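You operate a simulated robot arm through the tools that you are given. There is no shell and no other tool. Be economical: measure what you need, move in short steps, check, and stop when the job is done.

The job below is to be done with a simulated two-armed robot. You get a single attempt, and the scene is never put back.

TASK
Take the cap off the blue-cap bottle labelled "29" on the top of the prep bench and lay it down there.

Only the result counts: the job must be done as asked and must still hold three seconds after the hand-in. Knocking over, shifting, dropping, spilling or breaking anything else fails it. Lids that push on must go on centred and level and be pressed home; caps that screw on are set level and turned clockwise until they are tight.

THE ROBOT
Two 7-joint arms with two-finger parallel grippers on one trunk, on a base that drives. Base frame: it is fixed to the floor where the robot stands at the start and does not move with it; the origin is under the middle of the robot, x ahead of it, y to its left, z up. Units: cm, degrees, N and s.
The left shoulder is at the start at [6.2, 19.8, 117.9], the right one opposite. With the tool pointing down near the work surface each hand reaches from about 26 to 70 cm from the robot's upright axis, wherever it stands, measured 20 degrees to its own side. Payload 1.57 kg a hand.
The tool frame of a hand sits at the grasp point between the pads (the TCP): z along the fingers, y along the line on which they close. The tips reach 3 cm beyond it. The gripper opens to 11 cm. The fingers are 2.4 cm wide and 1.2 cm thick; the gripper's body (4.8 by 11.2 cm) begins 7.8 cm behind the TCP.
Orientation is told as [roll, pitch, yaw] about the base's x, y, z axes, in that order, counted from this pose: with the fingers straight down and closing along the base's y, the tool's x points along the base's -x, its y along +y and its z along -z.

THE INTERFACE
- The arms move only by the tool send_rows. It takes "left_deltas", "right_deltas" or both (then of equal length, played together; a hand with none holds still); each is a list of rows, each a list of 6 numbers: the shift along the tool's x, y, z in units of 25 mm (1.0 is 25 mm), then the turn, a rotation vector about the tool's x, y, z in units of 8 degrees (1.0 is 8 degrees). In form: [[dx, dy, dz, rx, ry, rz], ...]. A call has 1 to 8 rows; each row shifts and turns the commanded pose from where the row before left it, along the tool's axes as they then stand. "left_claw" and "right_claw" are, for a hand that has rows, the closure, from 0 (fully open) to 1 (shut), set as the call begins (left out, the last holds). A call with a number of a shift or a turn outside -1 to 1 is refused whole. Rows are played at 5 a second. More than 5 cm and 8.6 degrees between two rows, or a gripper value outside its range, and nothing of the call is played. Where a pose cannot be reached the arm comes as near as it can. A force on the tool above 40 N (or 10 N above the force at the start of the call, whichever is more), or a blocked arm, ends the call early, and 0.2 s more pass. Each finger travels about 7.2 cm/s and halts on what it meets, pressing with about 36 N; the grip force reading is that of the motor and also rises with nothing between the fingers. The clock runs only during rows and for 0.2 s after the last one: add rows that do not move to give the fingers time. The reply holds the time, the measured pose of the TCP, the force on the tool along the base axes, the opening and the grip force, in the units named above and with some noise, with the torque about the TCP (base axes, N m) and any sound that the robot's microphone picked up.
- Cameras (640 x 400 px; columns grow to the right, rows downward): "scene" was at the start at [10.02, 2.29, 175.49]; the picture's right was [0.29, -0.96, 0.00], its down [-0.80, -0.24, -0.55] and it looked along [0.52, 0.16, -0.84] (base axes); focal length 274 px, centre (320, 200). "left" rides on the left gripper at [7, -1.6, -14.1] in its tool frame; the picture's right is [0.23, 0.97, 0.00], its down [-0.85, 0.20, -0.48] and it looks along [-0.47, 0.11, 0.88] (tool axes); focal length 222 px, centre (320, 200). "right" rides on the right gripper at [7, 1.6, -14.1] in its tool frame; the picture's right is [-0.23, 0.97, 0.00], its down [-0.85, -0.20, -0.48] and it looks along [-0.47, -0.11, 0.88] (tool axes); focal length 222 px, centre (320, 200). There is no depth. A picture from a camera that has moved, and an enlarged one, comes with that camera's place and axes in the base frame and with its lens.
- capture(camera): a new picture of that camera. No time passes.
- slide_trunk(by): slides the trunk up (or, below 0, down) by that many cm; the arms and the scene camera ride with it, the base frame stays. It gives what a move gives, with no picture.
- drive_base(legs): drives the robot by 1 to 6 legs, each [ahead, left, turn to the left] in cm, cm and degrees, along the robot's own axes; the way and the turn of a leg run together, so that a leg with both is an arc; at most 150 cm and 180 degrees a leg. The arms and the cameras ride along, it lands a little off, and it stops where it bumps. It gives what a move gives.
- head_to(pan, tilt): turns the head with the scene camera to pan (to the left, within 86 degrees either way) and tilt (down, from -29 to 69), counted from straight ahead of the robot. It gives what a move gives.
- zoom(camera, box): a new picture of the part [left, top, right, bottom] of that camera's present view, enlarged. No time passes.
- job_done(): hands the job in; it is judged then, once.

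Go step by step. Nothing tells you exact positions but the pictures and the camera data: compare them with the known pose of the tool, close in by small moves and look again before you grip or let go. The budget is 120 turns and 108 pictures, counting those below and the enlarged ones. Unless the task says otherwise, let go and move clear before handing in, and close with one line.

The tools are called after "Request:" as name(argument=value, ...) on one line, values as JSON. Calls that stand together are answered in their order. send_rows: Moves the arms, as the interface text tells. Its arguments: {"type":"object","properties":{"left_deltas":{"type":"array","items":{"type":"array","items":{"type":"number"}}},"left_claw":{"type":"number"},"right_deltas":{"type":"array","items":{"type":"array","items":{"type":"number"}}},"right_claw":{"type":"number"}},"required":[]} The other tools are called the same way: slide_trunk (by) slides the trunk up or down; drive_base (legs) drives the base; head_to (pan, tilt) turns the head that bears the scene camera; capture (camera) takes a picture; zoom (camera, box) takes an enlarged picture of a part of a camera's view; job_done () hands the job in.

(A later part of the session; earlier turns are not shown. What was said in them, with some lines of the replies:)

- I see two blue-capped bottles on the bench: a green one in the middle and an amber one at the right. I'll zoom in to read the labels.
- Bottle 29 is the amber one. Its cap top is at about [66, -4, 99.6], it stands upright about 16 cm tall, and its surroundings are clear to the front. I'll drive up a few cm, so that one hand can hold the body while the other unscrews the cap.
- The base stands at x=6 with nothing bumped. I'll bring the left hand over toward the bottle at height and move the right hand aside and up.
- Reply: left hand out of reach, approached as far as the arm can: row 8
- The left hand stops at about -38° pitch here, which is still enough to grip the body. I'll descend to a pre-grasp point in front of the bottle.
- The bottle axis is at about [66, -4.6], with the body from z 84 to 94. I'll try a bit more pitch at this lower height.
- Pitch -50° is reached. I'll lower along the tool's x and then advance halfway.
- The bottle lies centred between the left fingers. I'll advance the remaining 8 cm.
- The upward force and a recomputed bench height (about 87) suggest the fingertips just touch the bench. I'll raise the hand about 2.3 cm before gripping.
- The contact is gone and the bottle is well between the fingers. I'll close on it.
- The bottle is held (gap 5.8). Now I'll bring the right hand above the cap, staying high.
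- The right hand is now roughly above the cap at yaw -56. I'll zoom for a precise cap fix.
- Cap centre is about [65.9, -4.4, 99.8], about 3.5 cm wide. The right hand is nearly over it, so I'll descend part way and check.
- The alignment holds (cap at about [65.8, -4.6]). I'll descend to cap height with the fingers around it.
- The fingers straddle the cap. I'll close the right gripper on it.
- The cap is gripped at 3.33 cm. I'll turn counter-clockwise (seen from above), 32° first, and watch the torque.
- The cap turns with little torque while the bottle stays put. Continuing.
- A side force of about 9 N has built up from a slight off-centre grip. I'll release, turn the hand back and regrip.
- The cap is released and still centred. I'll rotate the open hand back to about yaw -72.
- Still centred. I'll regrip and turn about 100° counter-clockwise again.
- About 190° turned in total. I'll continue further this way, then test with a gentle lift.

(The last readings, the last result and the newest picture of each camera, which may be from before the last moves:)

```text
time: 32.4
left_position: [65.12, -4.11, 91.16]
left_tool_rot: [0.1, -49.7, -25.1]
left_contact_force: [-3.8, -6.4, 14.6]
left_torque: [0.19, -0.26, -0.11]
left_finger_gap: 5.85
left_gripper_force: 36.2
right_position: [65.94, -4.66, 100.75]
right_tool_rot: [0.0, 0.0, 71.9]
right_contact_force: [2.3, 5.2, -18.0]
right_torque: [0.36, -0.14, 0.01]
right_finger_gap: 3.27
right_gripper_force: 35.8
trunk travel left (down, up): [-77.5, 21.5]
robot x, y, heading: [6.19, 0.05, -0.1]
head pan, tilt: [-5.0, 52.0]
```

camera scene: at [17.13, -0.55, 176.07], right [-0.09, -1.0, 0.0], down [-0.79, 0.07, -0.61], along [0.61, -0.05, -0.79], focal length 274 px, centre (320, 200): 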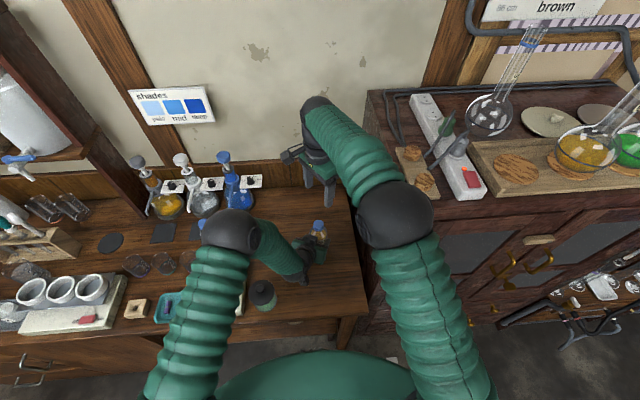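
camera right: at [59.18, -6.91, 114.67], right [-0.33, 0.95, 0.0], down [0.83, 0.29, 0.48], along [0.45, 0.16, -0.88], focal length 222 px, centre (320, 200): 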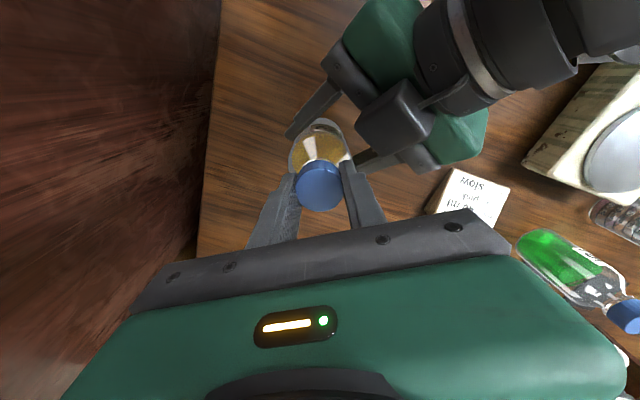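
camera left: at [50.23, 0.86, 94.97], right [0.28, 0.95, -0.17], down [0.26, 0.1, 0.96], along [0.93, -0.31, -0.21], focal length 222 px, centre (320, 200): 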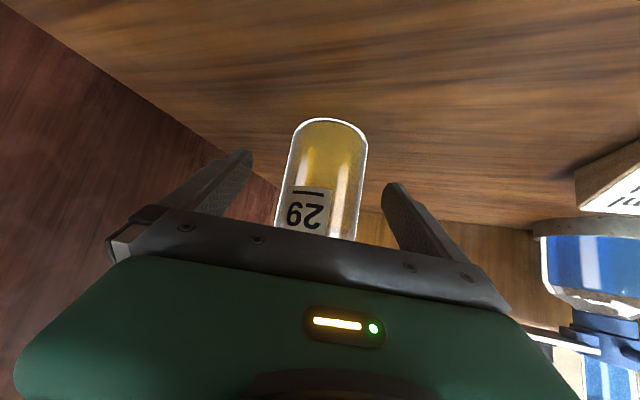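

It is still threaded (18 N pull at 3 mm). I'll undo the lift, release, turn the hand back and do another stroke.

Request:
send_rows(right_deltas=[[0, 0, 0.1, 0, 0, 0], [0, 0, 0, 0, 0, 0]])

Request:
send_rows(right_deltas=[[0, 0, 0, 0, 0, 0], [0, 0, 0, 0, 0, 0], [0, 0, 0, 0, 0, 0], [0, 0, 0, 0, 0, 1], [0, 0, 0, 0, 0, 1], [0, 0, 0, 0, 0, 1], [0, 0, 0, 0, 0, 1], [0, 0, 0, 0, 0, 1]], right_claw=0.56)

Request:
send_rows(right_deltas=[[0, 0, 0, 0, 0, 1], [0, 0, 0, 0, 0, 1], [0, 0, 0, 0, 0, 1], [0, 0, 0, 0, 0, 1], [0, 0, 0, 0, 0, 1], [0, 0, 0, 0, 0, 1], [0, 0, 0, 0, 0, 1], [0, 0, 0, 0, 0, 1]])

Request:
send_rows(right_deltas=[[0, 0, 0, 0, 0, 1], [0, 0, 0, 0, 0, 1], [0, 0, 0, 0, 0, 1], [0, 0, 0, 0, 0, 1], [0, 0, 0, 0, 0, 1], [0, 0, 0, 0, 0, 0]])

Request:
capture(camera="right")

Request:
zoom(camera="scene", box=[260, 190, 380, 265])

```text
time: 33.0
left_position: [64.86, -4.15, 91.08]
left_tool_rot: [0.2, -49.6, -25.2]
left_contact_force: [4.4, -7.6, 5.4]
left_torque: [0.44, 0.25, -0.04]
left_finger_gap: 5.88
left_gripper_force: 35.9
right_position: [65.88, -4.47, 100.58]
right_tool_rot: [0.1, 0.1, 72.1]
right_contact_force: [-4.5, 8.9, -6.9]
right_torque: [0.2, 0.08, 0.02]
right_finger_gap: 3.26
right_gripper_force: 36.4
trunk travel left (down, up): [-77.5, 21.5]
robot x, y, heading: [6.24, 0.04, 0.1]
head pan, tilt: [-5.0, 52.0]
```

```text
time: 34.8
left_position: [64.71, -4.01, 90.99]
left_tool_rot: [0.1, -49.6, -25.1]
left_contact_force: [0.0, 2.5, 1.6]
left_torque: [-0.07, -0.05, 0.01]
left_finger_gap: 5.85
left_gripper_force: 36.4
right_position: [65.83, -4.54, 100.58]
right_tool_rot: [-0.1, 0.0, 31.9]
right_contact_force: [0.3, -1.1, 0.3]
right_torque: [-0.01, -0.01, 0.04]
right_finger_gap: 4.85
right_gripper_force: 0.2
trunk travel left (down, up): [-77.5, 21.5]
robot x, y, heading: [6.43, 0.03, -0.1]
head pan, tilt: [-5.0, 52.0]
```

```text
time: 36.6
left_position: [64.76, -4.03, 91.13]
left_tool_rot: [0.1, -49.6, -25.1]
left_contact_force: [-0.1, -0.3, -0.6]
left_torque: [-0.05, 0.06, -0.02]
left_finger_gap: 5.85
left_gripper_force: 36.1
right_position: [66.0, -4.6, 100.59]
right_tool_rot: [0.1, 0.0, -32.2]
right_contact_force: [-0.2, 0.4, -1.1]
right_torque: [-0.02, -0.04, -0.01]
right_finger_gap: 4.82
right_gripper_force: 0.1
trunk travel left (down, up): [-77.5, 21.5]
robot x, y, heading: [6.08, 0.01, 0.3]
head pan, tilt: [-5.0, 52.0]
```

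```text
time: 38.0
left_position: [64.94, -4.08, 91.12]
left_tool_rot: [0.2, -49.6, -25.2]
left_contact_force: [-1.0, 0.7, 0.1]
left_torque: [-0.02, 0.01, -0.04]
left_finger_gap: 5.84
left_gripper_force: 35.6
right_position: [65.92, -4.46, 100.43]
right_tool_rot: [0.0, -0.1, -72.2]
right_contact_force: [0.0, -0.6, 0.0]
right_torque: [-0.01, -0.05, -0.02]
right_finger_gap: 4.87
right_gripper_force: 0.1
trunk travel left (down, up): [-77.5, 21.5]
robot x, y, heading: [6.11, -0.06, 0.2]
head pan, tilt: [-5.0, 52.0]
```

```text
73 pictures are left
camera right: at [65.31, 2.54, 114.79], right [1.0, 0.08, 0.0], down [0.07, -0.87, 0.48], along [0.04, -0.48, -0.88], focal length 222 px, centre (320, 200)
```

right: 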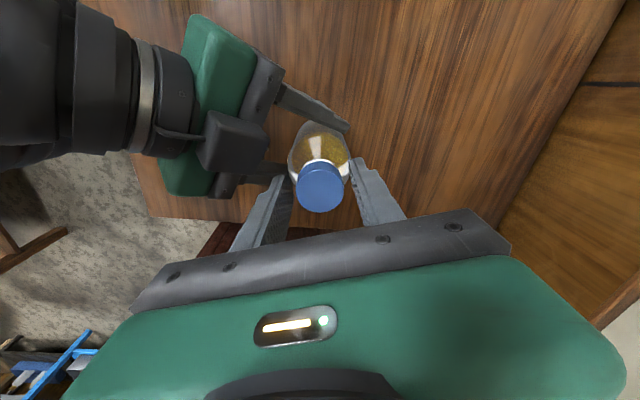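

```text
5.33 times, centred on (320, 228) of scene
camera zoom: at [17.12, -0.55, 176.07], right [-0.09, -1.0, 0.0], down [-0.79, 0.07, -0.61], along [0.61, -0.05, -0.79], focal length 1461 px, centre (320, 53)
```

zoom: 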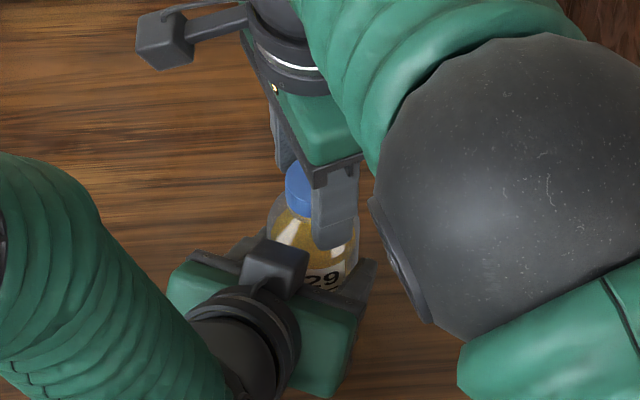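

The cap is centred again. I'll regrip, turn 144° and test the lift.

Request:
send_rows(right_deltas=[[0, 0, 0, 0, 0, 0], [0, 0, 0, 0, 0, 0], [0, 0, 0, 0, 0, 0], [0, 0, 0, 0, 0, -1], [0, 0, -0.004, 0, 0, -1], [0, 0, -0.004, 0, 0, -1], [0, 0, -0.004, 0, 0, -1], [0, 0, -0.004, 0, 0, -1]], right_claw=0.85)

Request:
send_rows(right_deltas=[[0, 0, -0.004, 0, 0, -1], [0, 0, -0.004, 0, 0, -1], [0, 0, -0.004, 0, 0, -1], [0, 0, -0.004, 0, 0, -1], [0, 0, -0.004, 0, 0, -1], [0, 0, -0.004, 0, 0, -1], [0, 0, -0.004, 0, 0, -1], [0, 0, -0.004, 0, 0, -1]])

Request:
send_rows(right_deltas=[[0, 0, -0.004, 0, 0, -1], [0, 0, -0.004, 0, 0, -1], [0, 0, -0.004, 0, 0, -1], [0, 0, -0.004, 0, 0, -1], [0, 0, -0.004, 0, 0, -1]])

Request:
send_rows(right_deltas=[[0, 0, -0.06, 0, 0, 0], [0, 0, -0.06, 0, 0, 0], [0, 0, 0, 0, 0, 0]])

Request:
zoom(camera="scene", box=[260, 190, 380, 265])

```text
time: 39.8
left_position: [64.87, -4.18, 91.05]
left_tool_rot: [0.0, -49.6, -25.2]
left_contact_force: [1.8, -1.5, -0.5]
left_torque: [0.11, 0.12, 0.01]
left_finger_gap: 5.81
left_gripper_force: 35.7
right_position: [66.07, -4.68, 100.51]
right_tool_rot: [-0.1, -0.2, -31.9]
right_contact_force: [-1.0, 2.1, -0.5]
right_torque: [0.02, 0.03, -0.01]
right_finger_gap: 3.29
right_gripper_force: 36.0
trunk travel left (down, up): [-77.5, 21.5]
robot x, y, heading: [6.46, -0.22, -0.4]
head pan, tilt: [-5.0, 52.0]
```

```text
time: 41.6
left_position: [64.86, -4.07, 91.08]
left_tool_rot: [0.2, -49.5, -25.1]
left_contact_force: [-0.4, -0.4, 0.2]
left_torque: [-0.11, 0.02, 0.01]
left_finger_gap: 5.84
left_gripper_force: 36.2
right_position: [65.98, -4.63, 100.61]
right_tool_rot: [0.1, 0.0, 32.2]
right_contact_force: [0.0, -0.2, -0.6]
right_torque: [0.01, -0.01, 0.01]
right_finger_gap: 3.28
right_gripper_force: 35.2
trunk travel left (down, up): [-77.5, 21.5]
robot x, y, heading: [6.35, 0.27, -0.1]
head pan, tilt: [-5.0, 52.0]
```

```text
time: 42.8
left_position: [64.88, -4.04, 91.18]
left_tool_rot: [0.3, -49.5, -25.0]
left_contact_force: [-1.0, -0.5, 0.2]
left_torque: [-0.07, -0.04, -0.02]
left_finger_gap: 5.79
left_gripper_force: 35.9
right_position: [65.88, -4.62, 100.77]
right_tool_rot: [0.0, -0.1, 72.1]
right_contact_force: [-0.5, -0.6, 0.8]
right_torque: [0.01, -0.05, 0.01]
right_finger_gap: 3.29
right_gripper_force: 36.0
trunk travel left (down, up): [-77.5, 21.5]
robot x, y, heading: [6.41, 0.01, 0.1]
head pan, tilt: [-5.0, 52.0]
```

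```text
time: 43.6
left_position: [64.84, -3.96, 91.01]
left_tool_rot: [0.0, -49.7, -25.2]
left_contact_force: [-0.6, 0.1, -0.6]
left_torque: [-0.09, -0.01, -0.01]
left_finger_gap: 5.83
left_gripper_force: 35.6
right_position: [65.86, -4.6, 101.17]
right_tool_rot: [0.0, -0.1, 72.0]
right_contact_force: [-0.4, 0.3, -0.6]
right_torque: [-0.01, 0.0, 0.01]
right_finger_gap: 3.3
right_gripper_force: 36.9
trunk travel left (down, up): [-77.5, 21.5]
robot x, y, heading: [5.91, 0.18, -0.0]
head pan, tilt: [-5.0, 52.0]
```

```text
5.33 times, centred on (320, 228) of scene
camera zoom: at [17.11, -0.58, 176.08], right [-0.09, -1.0, 0.0], down [-0.79, 0.07, -0.61], along [0.61, -0.05, -0.79], focal length 1461 px, centre (320, 53)
```

zoom: 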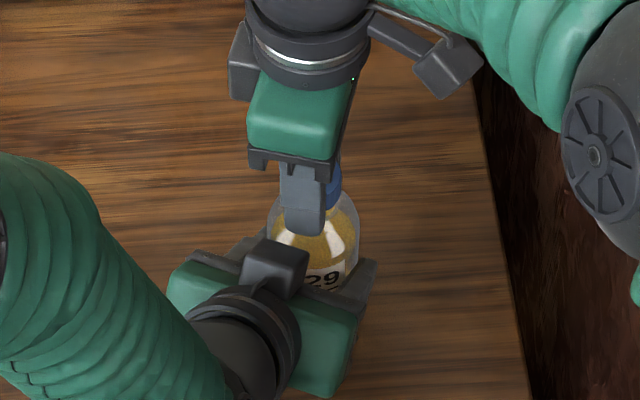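

The forces vanished during the turn and the lift, so the cap is off its thread. Lifting it clear.

Request:
send_rows(right_deltas=[[0, 0, -0.2, 0, 0, 0], [0, 0, -0.4, 0, 0, 0], [0, 0, -0.7, 0, 0, 0], [0, 0, -0.7, 0, 0, 0], [0, 0, -0.7, 0, 0, 0], [0, 0, 0, 0, 0, 0]])

Request:
capture(camera="right")

Request:
capture(camera="scene")

```text
time: 45.0
left_position: [64.81, -4.07, 91.05]
left_tool_rot: [0.2, -49.6, -25.0]
left_contact_force: [-0.5, -0.3, -0.4]
left_torque: [-0.04, 0.01, -0.05]
left_finger_gap: 5.83
left_gripper_force: 35.6
right_position: [65.93, -4.57, 107.96]
right_tool_rot: [-0.1, -0.1, 72.0]
right_contact_force: [-0.4, 0.0, -0.1]
right_torque: [0.02, 0.02, -0.01]
right_finger_gap: 3.29
right_gripper_force: 36.3
trunk travel left (down, up): [-77.5, 21.5]
robot x, y, heading: [6.07, -0.3, -0.0]
head pan, tilt: [-5.0, 52.0]
```

```text
70 pictures are left
camera right: at [62.2, -10.73, 122.1], right [-0.86, 0.52, 0.0], down [0.45, 0.75, 0.48], along [0.25, 0.41, -0.88], focal length 222 px, centre (320, 200)
```

right: 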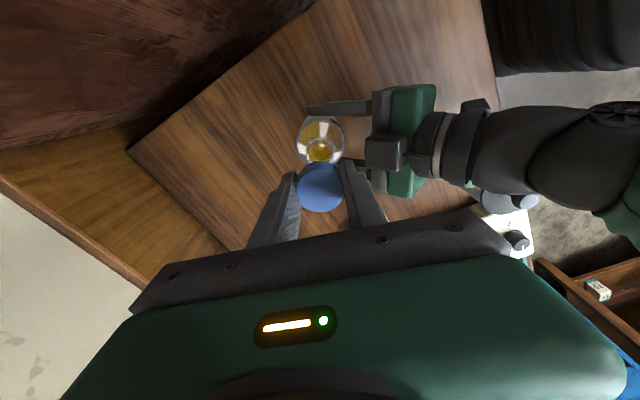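

```text
69 pictures are left
camera scene: at [17.09, -0.57, 176.08], right [-0.09, -1.0, 0.0], down [-0.79, 0.07, -0.61], along [0.61, -0.05, -0.79], focal length 274 px, centre (320, 200)
```

scene: 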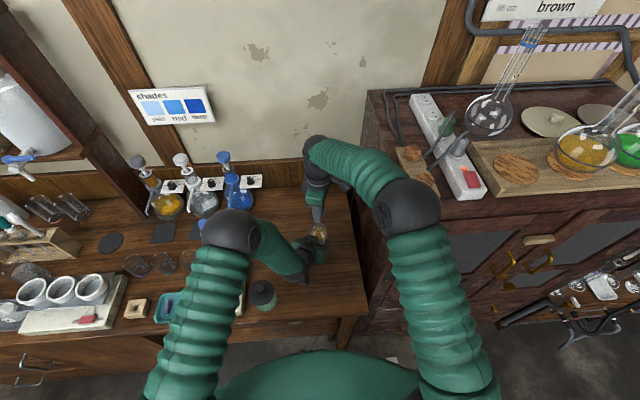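

The cap is off, and the bottle stands open in the left grip. The tall cabinet on the right rules out placing the cap there, so I'll release the bottle, withdraw the left hand, and lay the cap in the free space in front.

Request:
send_rows(left_deltas=[[0, 0, 0, 0, 0, 0], [0, 0, 0, 0, 0, 0], [0, 0, 0, 0, 0, 0], [0, 0, 0, 0, 0, 0], [0, 0, -0.3, 0, 0, 0], [0, 0, -0.5, 0, 0, 0]], left_claw=0.1)

Request:
capture(left_camera_unused=0, camera="left")

Request:
zoom(camera="scene", box=[240, 180, 400, 280])

```text
time: 46.4
left_position: [63.51, -3.3, 92.4]
left_tool_rot: [0.2, -49.7, -25.1]
left_contact_force: [-0.7, -0.1, -0.3]
left_torque: [-0.04, -0.02, 0.0]
left_finger_gap: 9.9
left_gripper_force: 0.1
right_position: [65.86, -4.53, 107.77]
right_tool_rot: [-0.1, 0.1, 72.0]
right_contact_force: [-0.5, -1.4, 0.9]
right_torque: [0.0, 0.04, 0.02]
right_finger_gap: 3.27
right_gripper_force: 36.0
trunk travel left (down, up): [-77.5, 21.5]
robot x, y, heading: [6.28, 0.35, -0.1]
head pan, tilt: [-5.0, 52.0]
```

```text
68 pictures are left
camera left: at [48.88, 1.64, 96.24], right [0.28, 0.95, -0.17], down [0.26, 0.1, 0.96], along [0.93, -0.31, -0.21], focal length 222 px, centre (320, 200)
```

left: 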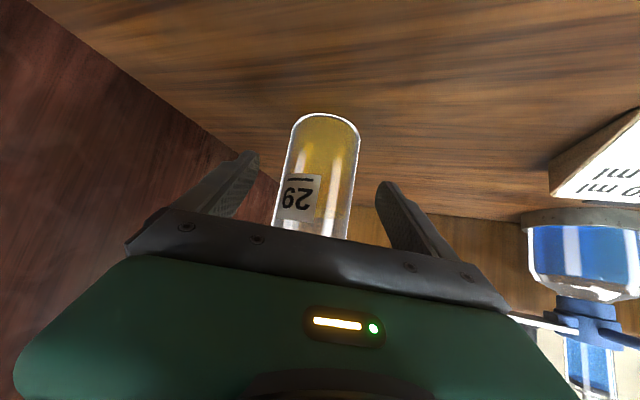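

```text
4.00 times, centred on (320, 230) of scene
camera zoom: at [17.02, -0.56, 176.08], right [-0.09, -1.0, 0.0], down [-0.79, 0.07, -0.61], along [0.61, -0.05, -0.79], focal length 1096 px, centre (320, 80)
```

zoom: 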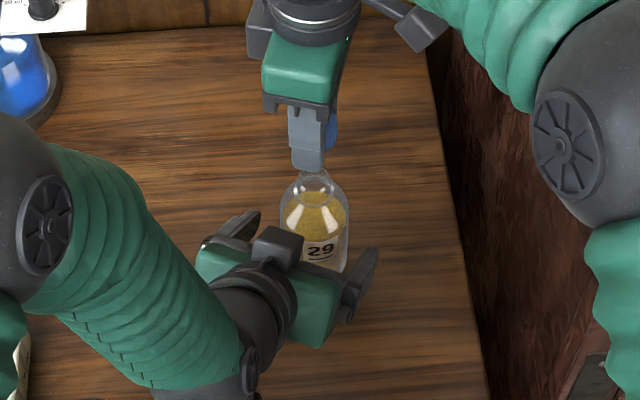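

The bottle is standing freely. I'll withdraw the left hand back and up, then to the left.

Request:
send_rows(left_deltas=[[0, 0, -0.8, 0, 0, 0], [0, 0, -0.8, 0, 0, 0], [0, 0, -0.8, 0, 0, 0], [0, 0, -0.8, 0, 0, 0], [0, 0, -0.8, 0, 0, 0], [0, 0, -0.8, 0, 0, 0], [-0.8, 0, -0.5, 0, 0, 0], [-0.8, 0, -0.5, 0, 0, 0]])

Request:
send_rows(left_deltas=[[-0.6, 0, -0.6, 0, 0, 0], [-0.4, 0.8, -0.5, 0, 0.8, 0], [0, 0.9, -0.2, 0, 0.8, 0], [0, 0.9, -0.2, 0, 0.8, 0], [0, 0.9, -0.2, 0, 0.8, 0], [0, 0.9, 0, 0, 0.8, 0], [0, 0.9, 0, 0, 0.8, 0], [0, 0.9, 0, 0, 0, 0]])

Request:
capture(camera="scene")

```text
time: 48.2
left_position: [55.79, 0.15, 104.86]
left_tool_rot: [0.2, -49.6, -25.1]
left_contact_force: [-0.2, 0.2, 0.8]
left_torque: [0.04, 0.01, -0.01]
left_finger_gap: 9.91
left_gripper_force: 0.0
right_position: [65.81, -4.49, 107.84]
right_tool_rot: [-0.1, 0.0, 72.0]
right_contact_force: [-0.5, -0.2, -0.7]
right_torque: [-0.02, -0.04, -0.02]
right_finger_gap: 3.28
right_gripper_force: 36.7
trunk travel left (down, up): [-77.5, 21.5]
robot x, y, heading: [5.91, -0.42, 0.3]
head pan, tilt: [-5.0, 52.0]
```

```text
time: 50.0
left_position: [61.24, 14.91, 109.75]
left_tool_rot: [0.1, -11.2, -25.1]
left_contact_force: [1.1, -0.3, 0.0]
left_torque: [0.0, 0.05, -0.05]
left_finger_gap: 9.87
left_gripper_force: 0.1
right_position: [65.93, -4.4, 108.06]
right_tool_rot: [-0.1, 0.1, 72.1]
right_contact_force: [0.5, 0.4, -0.4]
right_torque: [-0.01, 0.02, 0.01]
right_finger_gap: 3.27
right_gripper_force: 35.8
trunk travel left (down, up): [-77.5, 21.5]
robot x, y, heading: [6.08, 0.19, 0.2]
head pan, tilt: [-5.0, 52.0]
```

```text
66 pictures are left
camera scene: at [17.08, -0.37, 176.08], right [-0.09, -1.0, 0.0], down [-0.79, 0.07, -0.61], along [0.61, -0.05, -0.79], focal length 274 px, centre (320, 200)
```

scene: 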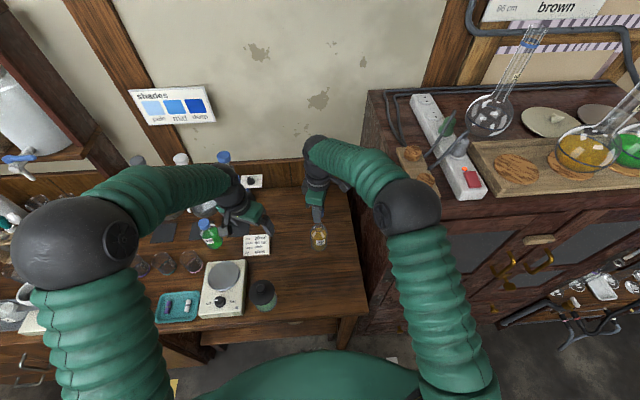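

Everything stands. I'll rotate the right hand back to yaw 0 while lifting the left hand a bit, then move the cap to the front.

Request:
send_rows(right_deltas=[[0, 0, 0, 0, 0, 1], [0, 0, 0, 0, 0, 1], [0, 0, 0, 0, 0, 1], [0, 0, 0, 0, 0, 1], [0, 0, 0, 0, 0, 1], [0, 0, 0, 0, 0, 1], [0, 0, 0, 0, 0, 1], [0, 0, 0, 0, 0, 1]], left_deltas=[[0.2, 0, -0.6, 0, 0, 0], [0.2, 0, -0.6, 0, 0, 0], [0.6, 0, -0.3, 0, 0, 0], [0.6, 0, 0, 0, 0, 0], [0.6, 0, 0, 0, 0, 0], [0.6, 0, 0, 0, 0, 0], [0.6, 0, 0, 0, 0, 0], [0, 0, 0, 0, 0, 0]])

Request:
send_rows(right_deltas=[[0, 0, 0, 0, 0, 1], [0.8, 0, 0, 0, 0, 0], [0.8, 0, 0, 0, 0, 0], [0.8, 0, 0, 0, 0, 0], [0.8, 0, 0, 0, 0, 0], [0.8, 0, 0, 0, 0, 0], [0.8, 0, 0, 0, 0, 0]])

Request:
capture(camera="scene")

Request:
capture(camera="right")

```text
time: 51.8
left_position: [52.76, 18.73, 111.73]
left_tool_rot: [0.0, -11.2, -25.0]
left_contact_force: [0.0, -0.5, 0.5]
left_torque: [0.01, -0.03, -0.01]
left_finger_gap: 9.9
left_gripper_force: 0.2
right_position: [66.01, -4.44, 107.68]
right_tool_rot: [0.0, 0.1, 7.9]
right_contact_force: [1.2, -0.1, -0.7]
right_torque: [0.0, 0.0, 0.02]
right_finger_gap: 3.28
right_gripper_force: 35.9
trunk travel left (down, up): [-77.5, 21.5]
robot x, y, heading: [6.28, -0.16, 0.1]
head pan, tilt: [-5.0, 52.0]
```

```text
time: 53.4
left_position: [52.81, 18.72, 111.74]
left_tool_rot: [0.1, -11.3, -24.9]
left_contact_force: [-0.1, 0.1, -0.5]
left_torque: [-0.02, -0.01, 0.01]
left_finger_gap: 9.89
left_gripper_force: 0.0
right_position: [53.82, -4.41, 107.93]
right_tool_rot: [0.0, -0.1, 0.0]
right_contact_force: [-0.1, -0.4, -0.2]
right_torque: [-0.02, -0.02, 0.02]
right_finger_gap: 3.29
right_gripper_force: 36.2
trunk travel left (down, up): [-77.5, 21.5]
robot x, y, heading: [6.34, 0.16, -0.0]
head pan, tilt: [-5.0, 52.0]
```

```text
65 pictures are left
camera scene: at [16.85, -0.43, 176.09], right [-0.09, -1.0, 0.0], down [-0.79, 0.07, -0.61], along [0.61, -0.05, -0.79], focal length 274 px, centre (320, 200)
```

scene: 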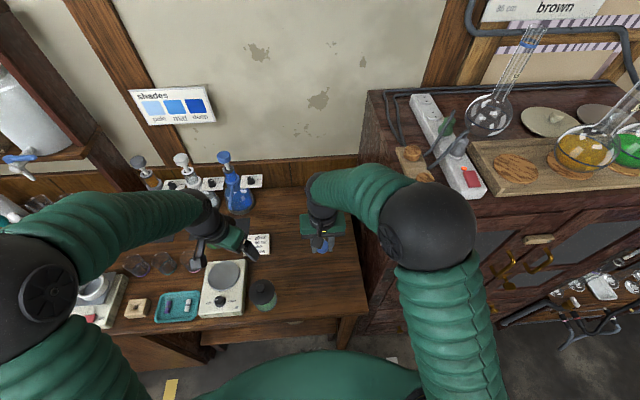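

```text
64 pictures are left
camera right: at [46.82, -2.86, 122.12], right [0.23, 0.97, 0.0], down [0.85, -0.2, 0.48], along [0.47, -0.11, -0.88], focal length 222 px, centre (320, 200)
```

right: 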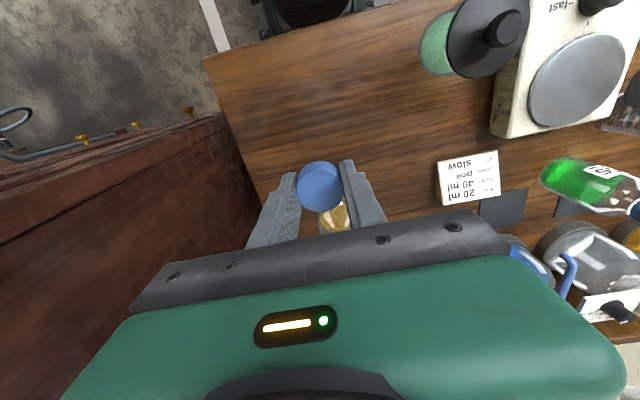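

The spot below is clear: bottle 12 cm behind, jar well to the left, bench edge about 10 cm in front. Lowering the cap.

Request:
send_rows(right_deltas=[[0, 0, 0.8, 0, 0, 0], [0, 0, 0.8, 0, 0, 0], [0, 0, 0.8, 0, 0, 0], [0, 0, 0.8, 0, 0, 0], [0, 0, 0.8, 0, 0, 0], [0, 0, 0.8, 0, 0, 0], [0, 0, 0.8, 0, 0, 0], [0, 0, 0.6, 0, 0, 0]])

Request:
zoom(camera="scene", box=[240, 200, 400, 300])

Request:
capture(camera="right")

Request:
capture(camera="left")

```text
time: 55.2
left_position: [52.93, 18.67, 111.67]
left_tool_rot: [0.0, -11.2, -25.1]
left_contact_force: [-0.4, 0.0, -1.2]
left_torque: [0.02, 0.02, -0.01]
left_finger_gap: 9.9
left_gripper_force: 0.0
right_position: [53.87, -4.52, 92.29]
right_tool_rot: [0.0, 0.0, 0.0]
right_contact_force: [-0.3, -0.9, 0.2]
right_torque: [-0.04, 0.02, 0.01]
right_finger_gap: 3.31
right_gripper_force: 36.0
trunk travel left (down, up): [-77.5, 21.5]
robot x, y, heading: [6.4, -0.07, -0.1]
head pan, tilt: [-5.0, 52.0]
```

```text
4.00 times, centred on (320, 250) of scene
camera zoom: at [17.06, -0.42, 176.08], right [-0.09, -1.0, 0.0], down [-0.79, 0.07, -0.61], along [0.61, -0.05, -0.79], focal length 1096 px, centre (320, 0)
```

zoom: 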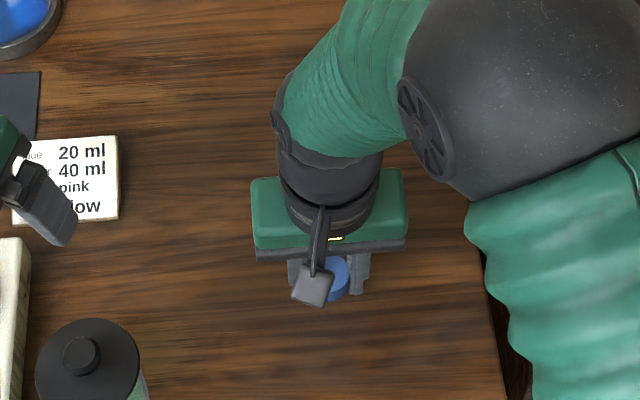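

```text
62 pictures are left
camera right: at [46.98, -2.89, 106.54], right [0.23, 0.97, 0.0], down [0.85, -0.2, 0.48], along [0.47, -0.11, -0.88], focal length 222 px, centre (320, 200)
```

right: 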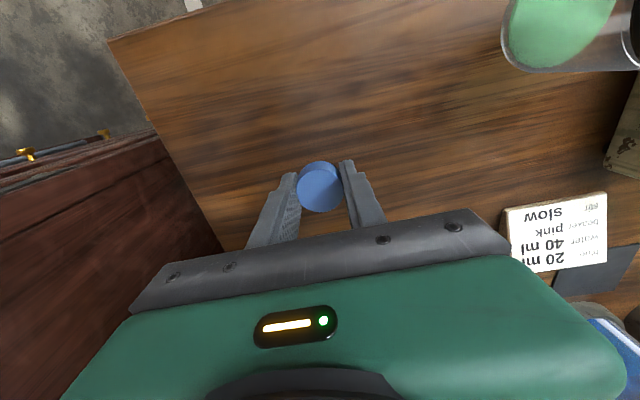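

```text
61 pictures are left
camera left: at [43.46, 21.23, 124.24], right [0.21, 0.98, -0.04], down [0.76, -0.13, 0.64], along [0.62, -0.17, -0.77], focal length 222 px, centre (320, 200)
```

left: 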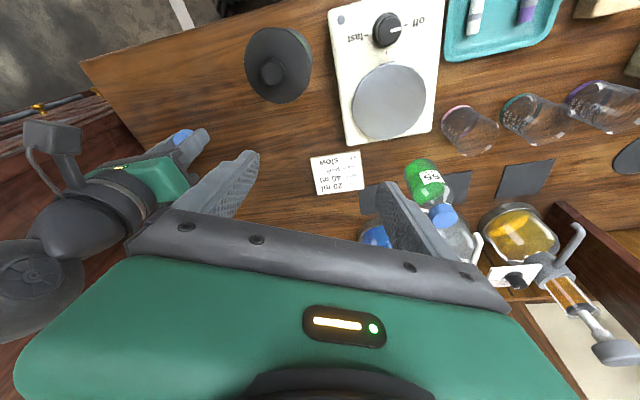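

The forces are clean. I'll lower the last few cm slowly until contact.

Request:
send_rows(right_deltas=[[0, 0, 0.4, 0, 0, 0], [0, 0, 0.3, 0, 0, 0], [0, 0, 0.2, 0, 0, 0], [0, 0, 0.1, 0, 0, 0], [0, 0, 0, 0, 0, 0]])

Request:
zoom(camera="left", box=[120, 90, 280, 190])

```text
time: 56.4
left_position: [53.0, 18.59, 111.59]
left_tool_rot: [0.0, -11.2, -24.9]
left_contact_force: [-0.2, 0.1, 0.1]
left_torque: [0.03, 0.02, 0.01]
left_finger_gap: 9.89
left_gripper_force: 0.1
right_position: [53.93, -4.57, 89.79]
right_tool_rot: [-0.1, 0.0, 0.0]
right_contact_force: [0.6, 0.4, 0.1]
right_torque: [0.01, 0.0, 0.01]
right_finger_gap: 3.27
right_gripper_force: 36.2
trunk travel left (down, up): [-77.5, 21.5]
robot x, y, heading: [6.12, -0.08, 0.1]
head pan, tilt: [-5.0, 52.0]
```

```text
4.00 times, centred on (200, 140) of left
camera zoom: at [43.44, 21.23, 124.25], right [0.21, 0.98, -0.04], down [0.76, -0.13, 0.64], along [0.62, -0.17, -0.77], focal length 888 px, centre (800, 440)
```

zoom: 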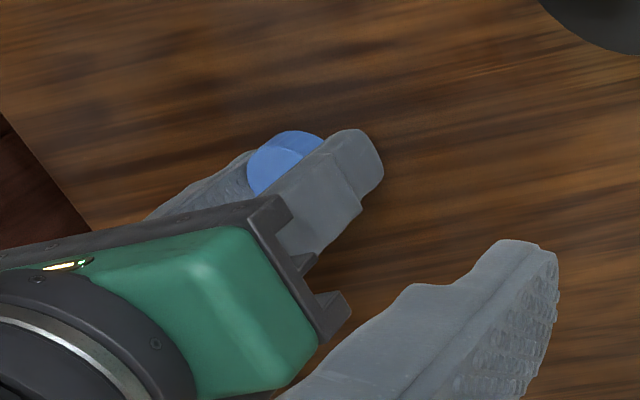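

Request:
send_rows(right_deltas=[[0, 0, 0.1, 0, 0, 0], [0, 0, 0.1, 0, 0, 0], [0, 0, 0.08, 0, 0, 0], [0, 0, 0, 0, 0, 0]])

```text
time: 57.4
left_position: [52.84, 18.57, 111.76]
left_tool_rot: [0.0, -11.3, -25.1]
left_contact_force: [0.8, -0.5, -0.5]
left_torque: [-0.01, -0.02, -0.02]
left_finger_gap: 9.89
left_gripper_force: 0.0
right_position: [53.97, -4.46, 89.16]
right_tool_rot: [-0.2, -0.1, 0.1]
right_contact_force: [0.6, 0.2, 0.2]
right_torque: [-0.01, 0.0, 0.0]
right_finger_gap: 3.27
right_gripper_force: 36.0
trunk travel left (down, up): [-77.5, 21.5]
robot x, y, heading: [6.12, 0.41, -0.1]
head pan, tilt: [-5.0, 52.0]
```

No contact yet at TCP z 89.2 (tips at about 86.2). I'll continue in small steps.

Request:
send_rows(right_deltas=[[0, 0, 0.06, 0, 0, 0], [0, 0, 0.06, 0, 0, 0], [0, 0, 0.06, 0, 0, 0], [0, 0, 0, 0, 0, 0]])

```text
time: 58.5
left_position: [52.74, 18.62, 111.86]
left_tool_rot: [0.1, -11.4, -25.0]
left_contact_force: [-0.1, -0.4, 0.7]
left_torque: [0.03, -0.02, -0.02]
left_finger_gap: 9.91
left_gripper_force: 0.1
right_position: [53.86, -4.45, 88.93]
right_tool_rot: [-0.1, -0.3, 0.0]
right_contact_force: [-8.9, -2.6, 26.1]
right_torque: [-0.19, 0.6, 0.01]
right_finger_gap: 3.29
right_gripper_force: 35.7
trunk travel left (down, up): [-77.5, 21.5]
robot x, y, heading: [6.24, -0.01, 0.0]
head pan, tilt: [-5.0, 52.0]
stopped in row 4 (right hand): the force on the tool passed its limit at 41 N (the readings are from after the stop); the commanded pose is now the measured one
```

Contact with the bench. I'll ease up slightly and open the fingers.

Request:
send_rows(right_deltas=[[0, 0, -0.05, 0, 0, 0], [0, 0, 0, 0, 0, 0]])

Request:
send_rows(right_deltas=[[0, 0, 0, 0, 0, 0], [0, 0, 0, 0, 0, 0], [0, 0, 0, 0, 0, 0], [0, 0, 0, 0, 0, 0]], right_claw=0.45)

Request:
capture(camera="right")

Request:
zoom(camera="left", box=[120, 90, 280, 190])

```text
time: 59.1
left_position: [52.48, 18.61, 111.89]
left_tool_rot: [0.2, -11.4, -24.9]
left_contact_force: [1.5, -0.9, -0.4]
left_torque: [0.01, 0.02, 0.01]
left_finger_gap: 9.89
left_gripper_force: 0.0
right_position: [53.76, -4.47, 89.0]
right_tool_rot: [0.1, -0.4, 0.0]
right_contact_force: [-10.0, -2.7, 20.2]
right_torque: [-0.06, 0.54, 0.06]
right_finger_gap: 3.29
right_gripper_force: 36.3
trunk travel left (down, up): [-77.5, 21.5]
robot x, y, heading: [6.61, -0.25, 0.2]
head pan, tilt: [-5.0, 52.0]
```

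```text
time: 60.1
left_position: [52.71, 18.8, 111.75]
left_tool_rot: [0.1, -11.2, -25.0]
left_contact_force: [0.5, 0.2, 0.8]
left_torque: [0.01, -0.03, 0.02]
left_finger_gap: 9.92
left_gripper_force: 0.0
right_position: [54.05, -4.41, 89.04]
right_tool_rot: [-0.2, -0.5, 0.0]
right_contact_force: [-1.9, -2.9, 20.5]
right_torque: [0.62, 0.27, 0.18]
right_finger_gap: 5.81
right_gripper_force: 0.1
trunk travel left (down, up): [-77.5, 21.5]
robot x, y, heading: [5.92, -0.21, -0.2]
head pan, tilt: [-5.0, 52.0]
```

```text
59 pictures are left
camera right: at [47.01, -2.89, 103.16], right [0.23, 0.97, 0.0], down [0.85, -0.2, 0.49], along [0.47, -0.11, -0.87], focal length 222 px, centre (320, 200)
```

right: 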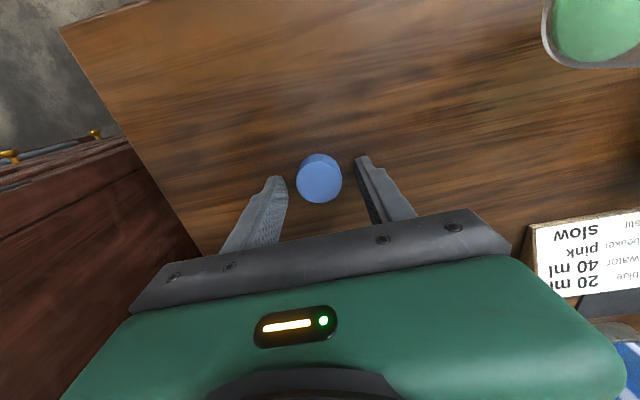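

```text
4.00 times, centred on (200, 140) of left
camera zoom: at [43.24, 21.29, 124.33], right [0.21, 0.98, -0.04], down [0.76, -0.13, 0.64], along [0.62, -0.17, -0.77], focal length 888 px, centre (800, 440)
```

zoom: 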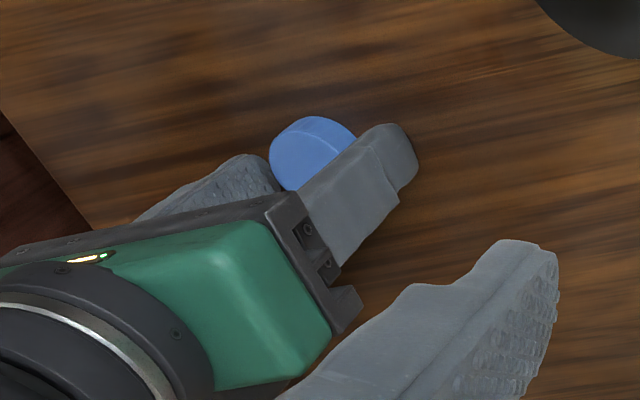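

The cap lies flat on the bench, free of the fingers. I'll raise the right hand straight up.

Request:
send_rows(right_deltas=[[0, 0, -0.2, 0, 0, 0], [0, 0, -0.5, 0, 0, 0], [0, 0, -0.8, 0, 0, 0], [0, 0, -0.8, 0, 0, 0], [0, 0, -0.8, 0, 0, 0], [0, 0, -0.8, 0, 0, 0], [0, 0, -0.8, 0, 0, 0], [0, 0, -0.8, 0, 0, 0]])

Request:
send_rows(right_deltas=[[0.6, -0.3, -0.8, 0, 0, 0], [0.8, -0.6, -0.5, 0, 0, 0], [0.8, -0.6, 0, 0, 0, 0], [0.8, -0.6, 0, 0, 0, 0], [0.8, -0.6, 0, 0, 0, 0], [0, 0, 0, 0, 0, 0]])

Request:
zoom(camera="scene", box=[200, 180, 400, 305])

Request:
capture(camera="scene")

```text
time: 61.9
left_position: [52.84, 18.73, 111.8]
left_tool_rot: [0.1, -11.3, -25.0]
left_contact_force: [-0.4, 0.3, -0.5]
left_torque: [0.04, -0.02, -0.02]
left_finger_gap: 9.9
left_gripper_force: 0.1
right_position: [54.02, -4.3, 102.65]
right_tool_rot: [0.0, -0.3, 0.0]
right_contact_force: [-0.8, 0.1, -0.3]
right_torque: [0.01, 0.01, 0.02]
right_finger_gap: 6.06
right_gripper_force: 0.0
trunk travel left (down, up): [-77.5, 21.5]
robot x, y, heading: [5.82, -0.19, -0.2]
head pan, tilt: [-5.0, 52.0]
```

```text
time: 63.3
left_position: [52.99, 18.65, 111.75]
left_tool_rot: [0.0, -11.2, -25.0]
left_contact_force: [-0.3, -0.3, -0.4]
left_torque: [0.02, -0.01, 0.0]
left_finger_gap: 9.91
left_gripper_force: 0.1
right_position: [44.64, -11.47, 105.87]
right_tool_rot: [0.0, -0.3, 0.0]
right_contact_force: [0.9, 1.0, 0.2]
right_torque: [0.01, -0.04, 0.02]
right_finger_gap: 6.05
right_gripper_force: 0.1
trunk travel left (down, up): [-77.5, 21.5]
robot x, y, heading: [5.97, 0.11, 0.0]
head pan, tilt: [-5.0, 52.0]
```

```text
3.20 times, centred on (300, 242) of scene
camera zoom: at [16.95, -0.51, 176.09], right [-0.09, -1.0, 0.0], down [-0.79, 0.07, -0.61], along [0.61, -0.05, -0.79], focal length 876 px, centre (384, 64)
```

zoom: 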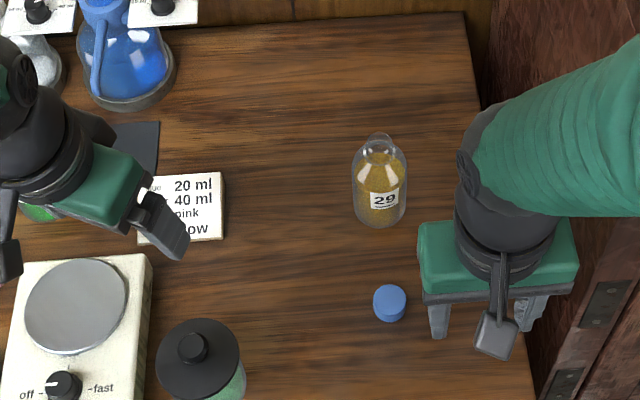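

```text
56 pictures are left
camera scene: at [16.95, -0.51, 176.09], right [-0.09, -1.0, 0.0], down [-0.79, 0.07, -0.61], along [0.61, -0.05, -0.79], focal length 274 px, centre (320, 200)
```

scene: 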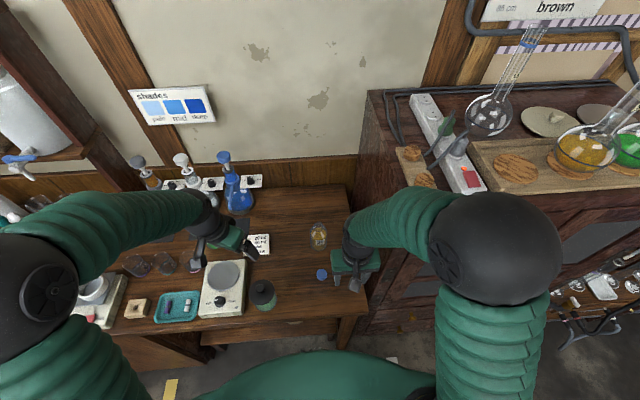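

The bottle stands upright and open, its cap lies flat on the bench, both hands are clear and nothing else has moved. I'm handing in.

Request:
job_done()

```text
The job is handed in.
```

The cap of bottle "29" is unscrewed and lies flat on the bench in front of the bottle, which stands upright; I've handed the job in but got no verdict back.
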